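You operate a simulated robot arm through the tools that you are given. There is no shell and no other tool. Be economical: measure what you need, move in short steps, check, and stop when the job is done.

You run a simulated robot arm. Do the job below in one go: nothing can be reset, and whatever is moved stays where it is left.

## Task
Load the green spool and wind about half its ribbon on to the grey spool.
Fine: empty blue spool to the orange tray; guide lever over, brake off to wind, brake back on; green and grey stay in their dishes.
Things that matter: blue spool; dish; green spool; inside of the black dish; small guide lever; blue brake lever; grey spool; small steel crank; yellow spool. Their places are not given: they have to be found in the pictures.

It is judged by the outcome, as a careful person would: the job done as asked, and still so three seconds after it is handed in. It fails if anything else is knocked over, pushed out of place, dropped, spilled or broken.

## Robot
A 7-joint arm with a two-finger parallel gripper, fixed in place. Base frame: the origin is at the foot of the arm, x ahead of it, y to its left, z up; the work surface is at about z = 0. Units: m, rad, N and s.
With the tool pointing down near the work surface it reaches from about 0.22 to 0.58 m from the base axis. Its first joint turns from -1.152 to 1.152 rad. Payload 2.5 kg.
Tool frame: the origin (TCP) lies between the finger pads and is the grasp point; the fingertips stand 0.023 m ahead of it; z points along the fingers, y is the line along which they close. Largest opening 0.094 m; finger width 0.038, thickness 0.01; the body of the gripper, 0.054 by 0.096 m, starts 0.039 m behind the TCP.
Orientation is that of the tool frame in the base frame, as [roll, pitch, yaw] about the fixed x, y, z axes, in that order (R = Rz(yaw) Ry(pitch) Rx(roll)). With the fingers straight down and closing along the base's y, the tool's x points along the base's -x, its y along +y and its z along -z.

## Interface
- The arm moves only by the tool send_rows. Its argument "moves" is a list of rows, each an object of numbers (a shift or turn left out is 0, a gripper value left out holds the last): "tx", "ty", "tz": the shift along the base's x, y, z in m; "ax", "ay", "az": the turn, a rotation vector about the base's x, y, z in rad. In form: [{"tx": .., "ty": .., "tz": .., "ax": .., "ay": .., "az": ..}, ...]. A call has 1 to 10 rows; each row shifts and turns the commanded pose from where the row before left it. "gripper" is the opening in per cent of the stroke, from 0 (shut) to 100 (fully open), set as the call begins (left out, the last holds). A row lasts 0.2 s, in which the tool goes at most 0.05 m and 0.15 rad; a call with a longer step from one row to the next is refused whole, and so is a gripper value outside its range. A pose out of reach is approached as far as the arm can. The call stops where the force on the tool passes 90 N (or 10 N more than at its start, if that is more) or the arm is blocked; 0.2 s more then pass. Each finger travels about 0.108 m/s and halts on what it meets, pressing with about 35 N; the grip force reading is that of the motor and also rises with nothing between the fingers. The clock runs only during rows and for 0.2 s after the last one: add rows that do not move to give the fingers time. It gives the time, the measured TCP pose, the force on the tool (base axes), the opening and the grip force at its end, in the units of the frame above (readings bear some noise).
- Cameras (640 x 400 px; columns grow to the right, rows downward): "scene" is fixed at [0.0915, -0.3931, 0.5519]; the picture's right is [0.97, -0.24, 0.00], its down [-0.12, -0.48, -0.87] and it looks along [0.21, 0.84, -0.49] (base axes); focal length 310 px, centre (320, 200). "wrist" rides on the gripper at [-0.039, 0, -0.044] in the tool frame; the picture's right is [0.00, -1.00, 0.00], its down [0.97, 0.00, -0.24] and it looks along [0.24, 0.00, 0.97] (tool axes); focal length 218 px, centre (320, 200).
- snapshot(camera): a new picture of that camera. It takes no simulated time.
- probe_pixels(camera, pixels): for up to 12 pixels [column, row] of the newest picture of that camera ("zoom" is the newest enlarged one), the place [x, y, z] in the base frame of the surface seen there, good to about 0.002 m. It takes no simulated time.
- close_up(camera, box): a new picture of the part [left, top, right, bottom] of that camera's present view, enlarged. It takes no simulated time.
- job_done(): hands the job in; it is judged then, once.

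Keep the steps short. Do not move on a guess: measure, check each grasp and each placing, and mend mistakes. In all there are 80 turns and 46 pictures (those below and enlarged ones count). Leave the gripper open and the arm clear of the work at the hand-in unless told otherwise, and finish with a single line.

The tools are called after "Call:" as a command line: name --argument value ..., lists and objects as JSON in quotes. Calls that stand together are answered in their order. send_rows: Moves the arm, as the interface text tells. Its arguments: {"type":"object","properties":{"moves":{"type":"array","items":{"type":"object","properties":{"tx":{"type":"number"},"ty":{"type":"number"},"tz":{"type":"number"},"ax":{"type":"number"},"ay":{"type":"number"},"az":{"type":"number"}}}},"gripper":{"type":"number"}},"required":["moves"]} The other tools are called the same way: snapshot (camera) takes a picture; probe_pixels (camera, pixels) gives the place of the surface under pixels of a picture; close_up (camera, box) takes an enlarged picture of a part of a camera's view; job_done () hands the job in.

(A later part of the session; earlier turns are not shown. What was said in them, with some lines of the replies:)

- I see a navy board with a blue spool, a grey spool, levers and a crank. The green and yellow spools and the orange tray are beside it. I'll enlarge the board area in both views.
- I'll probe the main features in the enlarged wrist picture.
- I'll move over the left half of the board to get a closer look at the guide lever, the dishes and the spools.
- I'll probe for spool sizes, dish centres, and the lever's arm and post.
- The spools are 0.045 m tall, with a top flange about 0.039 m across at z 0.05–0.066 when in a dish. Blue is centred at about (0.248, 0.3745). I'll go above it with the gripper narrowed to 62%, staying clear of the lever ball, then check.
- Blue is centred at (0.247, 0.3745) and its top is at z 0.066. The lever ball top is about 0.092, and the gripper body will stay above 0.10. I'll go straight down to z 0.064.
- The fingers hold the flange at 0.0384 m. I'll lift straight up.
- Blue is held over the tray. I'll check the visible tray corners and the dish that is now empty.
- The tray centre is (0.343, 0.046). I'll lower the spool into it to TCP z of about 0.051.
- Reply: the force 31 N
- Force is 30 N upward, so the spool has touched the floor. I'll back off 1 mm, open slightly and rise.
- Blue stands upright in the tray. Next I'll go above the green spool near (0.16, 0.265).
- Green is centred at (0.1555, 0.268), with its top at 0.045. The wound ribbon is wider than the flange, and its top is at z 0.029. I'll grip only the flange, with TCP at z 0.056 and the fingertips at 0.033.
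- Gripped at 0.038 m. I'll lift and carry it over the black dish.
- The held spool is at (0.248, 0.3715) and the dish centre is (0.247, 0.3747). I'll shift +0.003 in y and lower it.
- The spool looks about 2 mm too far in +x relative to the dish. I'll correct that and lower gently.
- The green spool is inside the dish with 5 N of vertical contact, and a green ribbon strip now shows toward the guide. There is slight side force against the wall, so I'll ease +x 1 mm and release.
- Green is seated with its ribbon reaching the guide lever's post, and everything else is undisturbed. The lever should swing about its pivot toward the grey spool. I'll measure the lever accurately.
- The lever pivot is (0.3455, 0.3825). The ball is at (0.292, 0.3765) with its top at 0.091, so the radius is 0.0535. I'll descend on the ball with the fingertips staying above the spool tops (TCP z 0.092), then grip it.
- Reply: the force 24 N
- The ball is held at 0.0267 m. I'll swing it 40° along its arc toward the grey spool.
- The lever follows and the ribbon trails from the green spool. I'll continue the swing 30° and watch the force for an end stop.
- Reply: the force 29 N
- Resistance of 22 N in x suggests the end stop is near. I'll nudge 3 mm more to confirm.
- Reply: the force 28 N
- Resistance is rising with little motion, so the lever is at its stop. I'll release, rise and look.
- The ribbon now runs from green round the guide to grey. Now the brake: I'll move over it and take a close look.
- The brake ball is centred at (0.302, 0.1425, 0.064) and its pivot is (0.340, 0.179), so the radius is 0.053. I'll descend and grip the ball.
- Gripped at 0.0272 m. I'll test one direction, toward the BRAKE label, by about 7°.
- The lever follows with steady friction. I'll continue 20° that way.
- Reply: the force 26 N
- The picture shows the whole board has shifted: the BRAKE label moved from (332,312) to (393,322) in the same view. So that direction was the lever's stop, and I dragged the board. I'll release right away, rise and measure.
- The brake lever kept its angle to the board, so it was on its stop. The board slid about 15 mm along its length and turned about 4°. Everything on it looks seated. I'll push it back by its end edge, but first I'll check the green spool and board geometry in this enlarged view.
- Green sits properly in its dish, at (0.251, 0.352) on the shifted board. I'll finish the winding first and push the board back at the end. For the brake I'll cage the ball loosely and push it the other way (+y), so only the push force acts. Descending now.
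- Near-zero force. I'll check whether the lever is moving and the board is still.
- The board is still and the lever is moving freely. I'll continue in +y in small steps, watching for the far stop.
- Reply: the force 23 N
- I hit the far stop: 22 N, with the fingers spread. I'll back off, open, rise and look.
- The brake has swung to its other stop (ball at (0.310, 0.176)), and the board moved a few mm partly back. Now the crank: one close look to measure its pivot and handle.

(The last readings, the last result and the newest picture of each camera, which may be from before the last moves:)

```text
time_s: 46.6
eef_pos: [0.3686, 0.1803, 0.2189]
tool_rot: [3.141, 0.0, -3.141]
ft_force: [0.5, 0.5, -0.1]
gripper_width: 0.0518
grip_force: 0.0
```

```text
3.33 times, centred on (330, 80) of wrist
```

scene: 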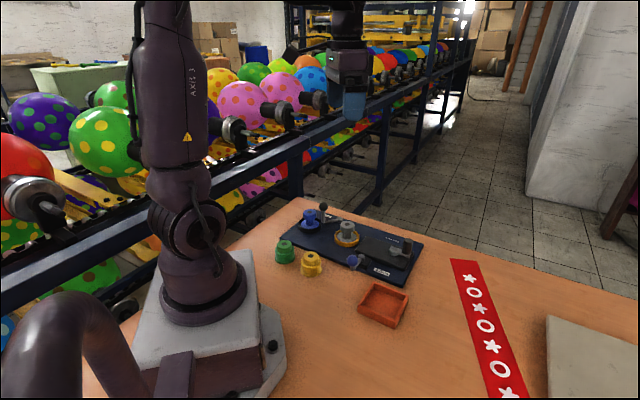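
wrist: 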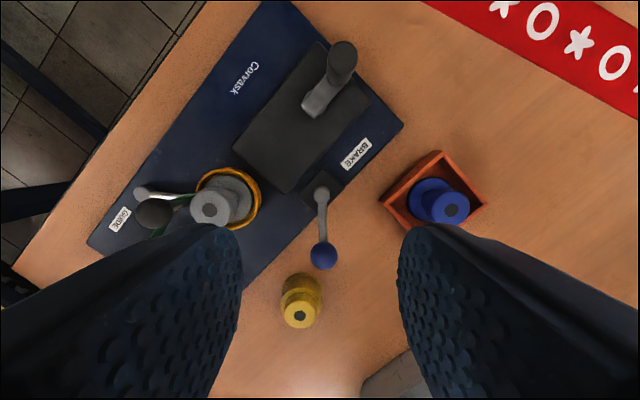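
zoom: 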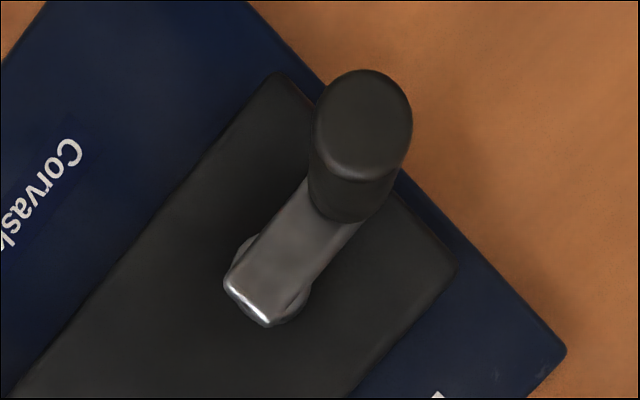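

Call:
probe_pixels --camera "zoom" --pixels '[[318, 120], [405, 120], [362, 120], [362, 78], [362, 160], [265, 285], [235, 275], [300, 300], [345, 212], [310, 190], [360, 225], [270, 320]]'

```text
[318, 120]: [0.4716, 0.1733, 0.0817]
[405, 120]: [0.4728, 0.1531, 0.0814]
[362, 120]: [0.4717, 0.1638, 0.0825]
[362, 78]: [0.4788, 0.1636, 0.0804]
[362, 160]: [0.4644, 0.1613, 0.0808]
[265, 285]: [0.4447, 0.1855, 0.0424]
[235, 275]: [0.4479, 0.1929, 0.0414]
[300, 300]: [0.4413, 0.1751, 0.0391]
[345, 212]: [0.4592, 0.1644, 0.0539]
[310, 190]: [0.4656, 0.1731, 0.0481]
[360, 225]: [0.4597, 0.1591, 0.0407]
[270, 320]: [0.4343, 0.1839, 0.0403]
```

The handle is centred at (0.4718, 0.163), with radius 0.010 and top at 0.081. The pivot is about (0.445, 0.1855), so the crank radius is about 0.035. I'll go over it, descend and grip.

Call:
send_rows --moves '[{"tx": 0.035, "ty": -0.006}, {"tx": 0.034, "ty": -0.006, "tz": -0.015}, {"tx": 0.034, "ty": -0.005, "tz": -0.03}, {"tz": -0.04}, {"tz": -0.03}, {"tz": -0.029}, {}]'

Call:
send_rows --moves '[{}, {}, {}]' --gripper 10

```text
time_s: 48.2
eef_pos: [0.4734, 0.1596, 0.0743]
tool_rot: [-3.141, -0.003, 3.141]
ft_force: [-0.5, 0.0, 0.0]
gripper_width: 0.0516
grip_force: 0.1
```

```text
time_s: 49.0
eef_pos: [0.4726, 0.1618, 0.0742]
tool_rot: [-3.141, 0.001, -3.14]
ft_force: [-1.3, 1.4, -0.4]
gripper_width: 0.0221
grip_force: 34.9
```

Gripped at 0.022 m. I'll turn clockwise 40° first and read the force.

Call:
send_rows --moves '[{"tx": -0.0042, "ty": -0.0044}, {"tx": -0.005, "ty": -0.0035}, {"tx": -0.0055, "ty": -0.0026}, {"tx": -0.0059, "ty": -0.0017}, {}]'

Call:
close_up --camera "scene" --box '[275, 190, 425, 290]'

```text
time_s: 50.2
eef_pos: [0.454, 0.1471, 0.0746]
tool_rot: [-3.141, 0.007, 3.14]
ft_force: [24.0, -6.6, -0.4]
gripper_width: 0.022
grip_force: 34.9
```

```text
4.00 times, centred on (350, 240) of scene
```

zoom: 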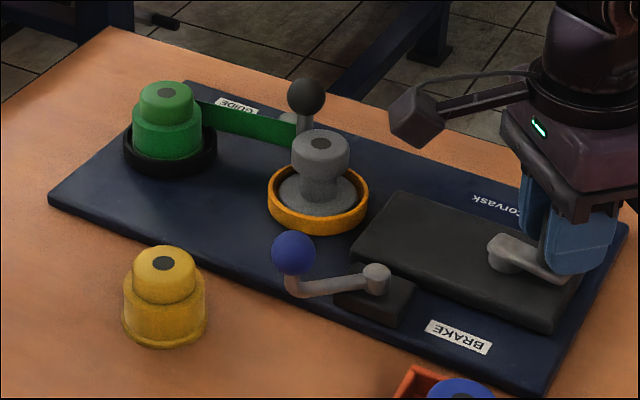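

The crank did not turn: 24 N resisted and the board moved instead. Clockwise is the wrong way. I'll turn counter-clockwise gently and check.

Call:
send_rows --moves '[{"tx": 0.003, "ty": 0.001}, {"tx": 0.0037, "ty": 0.005}, {"tx": 0.0029, "ty": 0.0056}, {"tx": 0.0018, "ty": 0.006}, {}]'

Call:
close_up --camera "scene" --box '[275, 190, 425, 290]'

```text
time_s: 51.4
eef_pos: [0.4656, 0.166, 0.0743]
tool_rot: [3.14, 0.006, 3.141]
ft_force: [25.5, -7.0, 2.0]
gripper_width: 0.0217
grip_force: 34.8
```

```text
4.00 times, centred on (350, 240) of scene
```

zoom: 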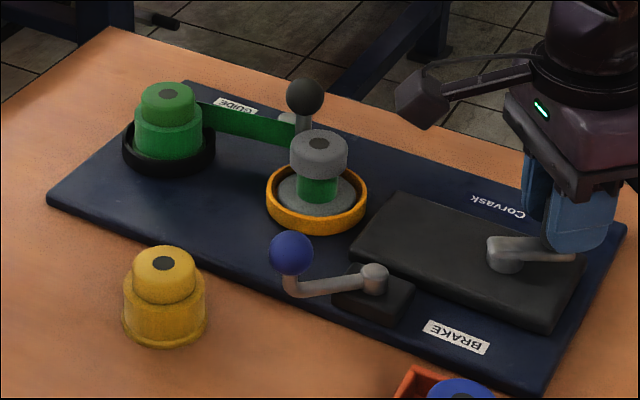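

Counter-clockwise winds: green ribbon shows on the grey hub. From the two handle positions, the pivot is now (0.4305, 0.174). The sideways 25 N means my path is about 5 mm too far in -x, so I'll correct that and continue 80°.

Call:
send_rows --moves '[{"tx": 0.005, "ty": -0.001}, {"tx": 0.0006, "ty": 0.0125}, {"tx": -0.0036, "ty": 0.0119}, {}]'

```text
time_s: 52.4
eef_pos: [0.4644, 0.1894, 0.0711]
tool_rot: [-3.136, -0.009, -3.14]
ft_force: [-23.9, -10.8, 21.6]
gripper_width: 0.0217
grip_force: 34.9
```

Call:
send_rows --moves '[{"tx": -0.0036, "ty": -0.0018}, {"tx": -0.0075, "ty": 0.01}, {"tx": -0.0105, "ty": 0.0068}, {}]'

Call:
close_up --camera "scene" --box '[275, 190, 425, 290]'

```text
time_s: 53.4
eef_pos: [0.4445, 0.2051, 0.0731]
tool_rot: [-3.141, 0.002, -3.141]
ft_force: [-0.5, 1.5, 7.1]
gripper_width: 0.0219
grip_force: 34.9
```

```text
4.00 times, centred on (350, 240) of scene
```

zoom: 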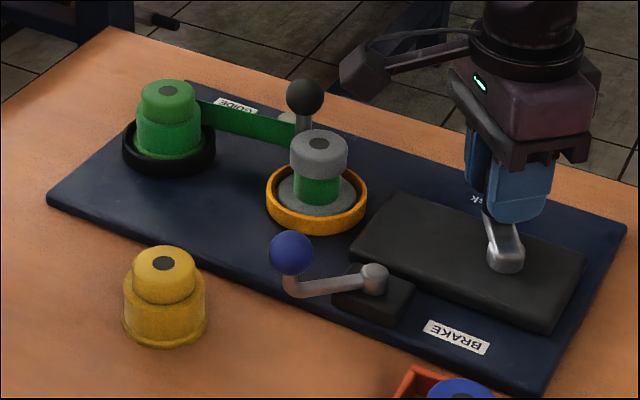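

Forces are near zero, the board is still, and about a fifth of the ribbon is across after roughly 110°. I'll continue 80° more and check the force.

Call:
send_rows --moves '[{"tx": -0.0122, "ty": 0.0029}, {"tx": -0.0124, "ty": -0.0016}, {"tx": -0.0112, "ty": -0.0056}, {"tx": -0.0085, "ty": -0.0092}, {}]'

```text
time_s: 54.6
eef_pos: [0.3996, 0.1915, 0.0743]
tool_rot: [-3.141, 0.001, 3.14]
ft_force: [14.8, -8.0, 0.8]
gripper_width: 0.0221
grip_force: 34.8
```

Call:
send_rows --moves '[{"tx": -0.0024, "ty": -0.012}, {"tx": 0.0004, "ty": -0.0125}, {"tx": 0.0036, "ty": -0.0119}, {}]'

Call:
close_up --camera "scene" --box '[275, 190, 425, 290]'

```text
time_s: 55.6
eef_pos: [0.4018, 0.1552, 0.0728]
tool_rot: [3.141, -0.002, -3.14]
ft_force: [8.5, 7.2, 0.2]
gripper_width: 0.0219
grip_force: 35.5
```

```text
4.00 times, centred on (350, 240) of scene
```

zoom: 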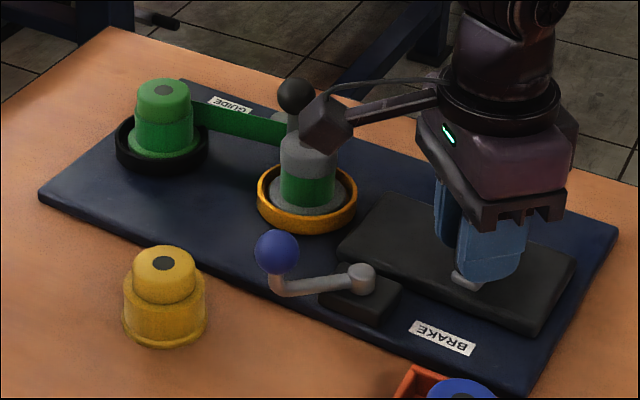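

The grey hub's ribbon is about 55 px wide and green's is about 58 px, down from about 71. That is nearly equal, just under half. I'll turn 20° more, then release and rise.

Call:
send_rows --moves '[{"tx": 0.005, "ty": -0.0045}, {"tx": 0.0043, "ty": -0.0046}, {}]'

Call:
send_rows --moves '[{}, {}, {"tz": 0.03}, {"tz": 0.045}, {"tx": -0.02, "tz": 0.04}, {"tx": -0.03, "tz": 0.02}, {"tx": -0.03}, {}]' --gripper 50

Call:
snapshot --camera "wrist"

Call:
close_up --camera "scene" --box '[275, 190, 425, 290]'

```text
time_s: 56.4
eef_pos: [0.4094, 0.1462, 0.0737]
tool_rot: [3.14, 0.0, -3.141]
ft_force: [7.1, 13.2, -0.9]
gripper_width: 0.0218
grip_force: 35.1
```

```text
time_s: 58.2
eef_pos: [0.3328, 0.1461, 0.208]
tool_rot: [3.141, 0.001, 3.141]
ft_force: [0.3, 0.6, 0.1]
gripper_width: 0.0471
grip_force: 0.0
```

```text
7 pictures are left
```

wrist: 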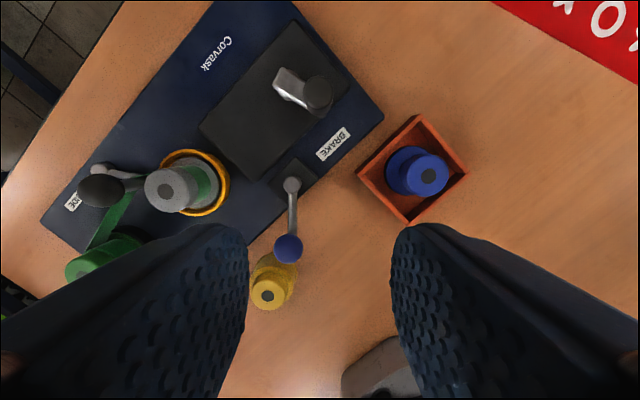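

```text
4.00 times, centred on (350, 240) of scene
```

zoom: 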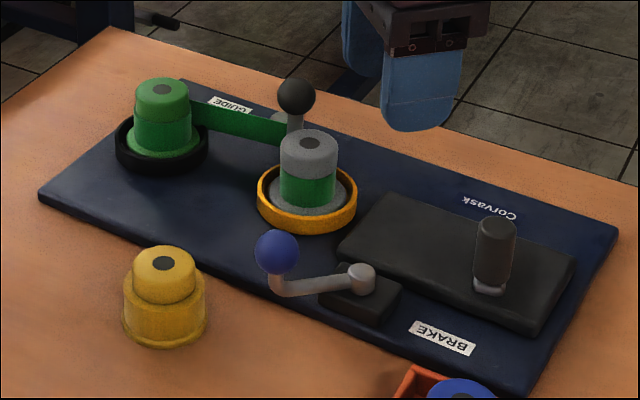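

Grey and green ribbon widths are now equal (56 px each), so about half is wound. Next I'll measure the brake and board positions.

Call:
probe_pixels --camera "wrist" --pixels '[[288, 244], [275, 246], [301, 246], [292, 184], [382, 116], [167, 191], [240, 296], [430, 176], [268, 296], [331, 144], [284, 82], [42, 222]]'

Call:
probe_pixels --camera "zoom" --pixels '[[161, 88], [309, 142], [361, 272], [40, 197], [616, 229], [527, 397], [162, 262], [490, 290], [276, 240], [275, 262]]'

```text
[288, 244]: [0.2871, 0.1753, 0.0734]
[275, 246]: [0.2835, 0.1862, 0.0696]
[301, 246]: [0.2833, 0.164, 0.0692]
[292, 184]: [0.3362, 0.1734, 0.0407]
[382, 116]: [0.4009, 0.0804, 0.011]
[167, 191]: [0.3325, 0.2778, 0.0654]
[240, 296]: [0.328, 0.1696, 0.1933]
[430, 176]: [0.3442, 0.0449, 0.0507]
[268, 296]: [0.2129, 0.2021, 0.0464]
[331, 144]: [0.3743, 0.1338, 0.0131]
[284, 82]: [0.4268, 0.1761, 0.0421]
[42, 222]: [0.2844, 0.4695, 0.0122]
```

```text
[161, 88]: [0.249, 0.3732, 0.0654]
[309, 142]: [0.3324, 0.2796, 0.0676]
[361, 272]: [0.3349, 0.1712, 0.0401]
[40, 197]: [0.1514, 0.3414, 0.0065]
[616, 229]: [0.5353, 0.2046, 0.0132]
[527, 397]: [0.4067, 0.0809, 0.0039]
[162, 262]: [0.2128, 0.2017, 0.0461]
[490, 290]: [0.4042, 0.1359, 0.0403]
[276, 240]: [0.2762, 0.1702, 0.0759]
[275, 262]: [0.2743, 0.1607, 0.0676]
```

The board is now only about 7 mm from its original place. Next I'll put the brake back on by caging the ball, at (0.2835, 0.175), and pushing it in -y gently.

Call:
send_rows --moves '[{"tx": -0.024, "ty": 0.0145, "tz": -0.03}, {"tx": -0.024, "ty": 0.0145, "tz": -0.03}, {"tz": -0.035}, {"tz": -0.025}, {"tz": -0.012}, {}]'

Call:
send_rows --moves '[{}, {}]' --gripper 36

```text
time_s: 59.6
eef_pos: [0.2836, 0.1743, 0.0762]
tool_rot: [3.141, 0.001, 3.142]
ft_force: [0.0, 0.3, -0.3]
gripper_width: 0.0471
grip_force: 0.0
```

```text
time_s: 60.2
eef_pos: [0.2832, 0.1744, 0.0778]
tool_rot: [3.141, 0.0, -3.141]
ft_force: [-0.6, -0.9, 0.0]
gripper_width: 0.0337
grip_force: 0.0
```

Call:
send_rows --moves '[{"ty": -0.006}, {"tx": 0.001, "ty": -0.006}, {"tx": 0.002, "ty": -0.006}, {"tx": 0.002, "ty": -0.006}, {"tx": 0.003, "ty": -0.006}, {"tx": 0.002, "ty": -0.003}, {}]'

Call:
send_rows --moves '[{"tx": 0.001, "ty": -0.002}, {"tx": 0.001, "ty": -0.002}, {}]'

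```text
time_s: 61.8
eef_pos: [0.2934, 0.1421, 0.0766]
tool_rot: [3.141, -0.001, 3.141]
ft_force: [-0.6, -0.3, 0.1]
gripper_width: 0.0339
grip_force: 0.0
```

```text
time_s: 62.6
eef_pos: [0.295, 0.1387, 0.0758]
tool_rot: [3.141, -0.001, 3.141]
ft_force: [0.0, -0.1, -0.2]
gripper_width: 0.0341
grip_force: 0.4
```

Call:
send_rows --moves '[{"tx": 0.001, "ty": -0.002}, {"tx": 0.001, "ty": -0.002}, {}]'

```text
time_s: 63.4
eef_pos: [0.2981, 0.1344, 0.0757]
tool_rot: [3.141, -0.001, -3.142]
ft_force: [0.1, -0.7, 0.3]
gripper_width: 0.0339
grip_force: 0.1
```

Call:
send_rows --moves '[{"tx": 0.001, "ty": -0.002}, {}]'

```text
time_s: 64.0
eef_pos: [0.2987, 0.1318, 0.0753]
tool_rot: [3.141, 0.001, -3.141]
ft_force: [-0.8, 2.1, 0.2]
gripper_width: 0.0345
grip_force: 0.7
```

Contact with the stop is just starting (2 N). I'll take one small step more.

Call:
send_rows --moves '[{"tx": 0.0005, "ty": -0.0015}, {}]'

```text
time_s: 64.6
eef_pos: [0.2992, 0.1303, 0.0754]
tool_rot: [3.14, 0.0, -3.141]
ft_force: [-0.7, 6.7, -0.8]
gripper_width: 0.0368
grip_force: 3.3
```

6.7 N and the finger is yielding, so the lever is at its "on" stop. I'll open, rise and look.

Call:
send_rows --moves '[{}, {}, {"tz": 0.03}, {"tz": 0.045}, {"tx": 0.02, "ty": 0.03, "tz": 0.025}, {"tx": 0.02, "ty": 0.03, "tz": 0.02}, {}]' --gripper 52

Call:
snapshot --camera "wrist"

```text
time_s: 66.2
eef_pos: [0.3385, 0.1924, 0.194]
tool_rot: [-3.141, 0.0, -3.141]
ft_force: [0.2, 0.4, 0.7]
gripper_width: 0.0489
grip_force: 0.1
```

```text
5 pictures are left
```

wrist: 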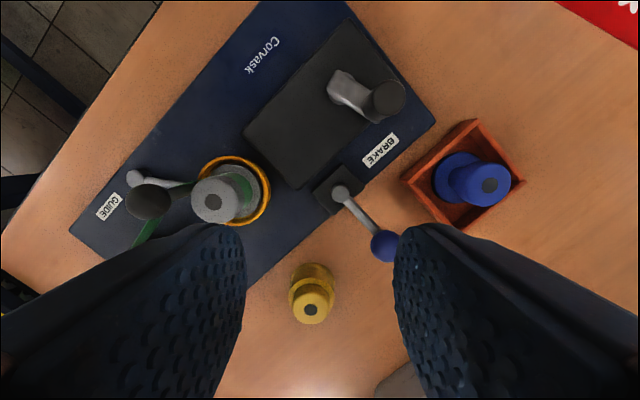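

Call:
probe_pixels --camera "wrist" --pixels '[[340, 192], [383, 243], [434, 123], [213, 202], [71, 230], [338, 84], [489, 186], [310, 308], [300, 258], [420, 141], [403, 162], [135, 178]]'

```text
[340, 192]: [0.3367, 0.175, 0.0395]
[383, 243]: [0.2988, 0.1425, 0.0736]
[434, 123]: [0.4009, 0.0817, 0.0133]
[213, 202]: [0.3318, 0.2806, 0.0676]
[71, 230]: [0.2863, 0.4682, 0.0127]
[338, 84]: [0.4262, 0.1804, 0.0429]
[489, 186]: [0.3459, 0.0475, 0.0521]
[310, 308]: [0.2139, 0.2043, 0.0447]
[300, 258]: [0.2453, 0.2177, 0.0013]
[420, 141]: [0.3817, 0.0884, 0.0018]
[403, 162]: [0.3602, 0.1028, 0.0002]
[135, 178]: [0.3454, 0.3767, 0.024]
```

The brake is on, at the same angle to the board as at the start. The board is within about 6 mm and 1.5° of its first place, so I'll leave it rather than risk another push. I'll retreat with the gripper open, then do a final check.

Call:
send_rows --moves '[{"tz": 0.045}, {"tz": 0.045}, {"tz": 0.045}, {"tx": -0.02, "tz": 0.04}, {"tx": -0.03, "tz": 0.03}, {}, {}]' --gripper 100

Call:
close_up --camera "scene" --box '[260, 190, 440, 335]'

Call:
close_up --camera "scene" --box '[285, 190, 375, 255]'

```text
time_s: 67.8
eef_pos: [0.2885, 0.1881, 0.4007]
tool_rot: [3.141, 0.0, 3.141]
ft_force: [-0.6, 0.0, -0.3]
gripper_width: 0.0938
grip_force: 0.1
```

```text
2.76 times, centred on (350, 262) of scene
```

zoom: 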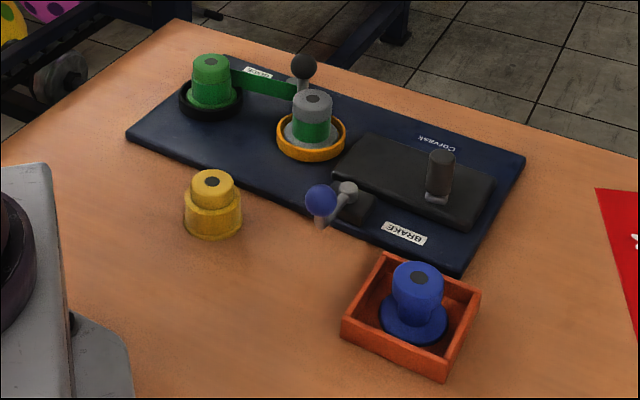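

```text
6.15 times, centred on (330, 222) of scene
```

zoom: 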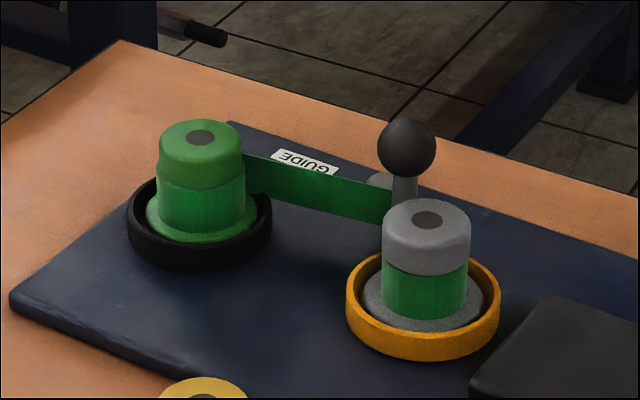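

Both spools sit upright in their dishes with nearly equal ribbon (about 88 and 85 px wide). The guide is over, the brake is on, blue is upright in the tray, and yellow has not moved. Handing in.

Call:
job_done

```text
The job is handed in.
```

The green spool is loaded with about half its ribbon wound onto grey, blue is in the orange tray, the guide is over and the brake is back on; the board slid while I worked the brake and crank and ended about 6 mm and 1.5° from its original place.
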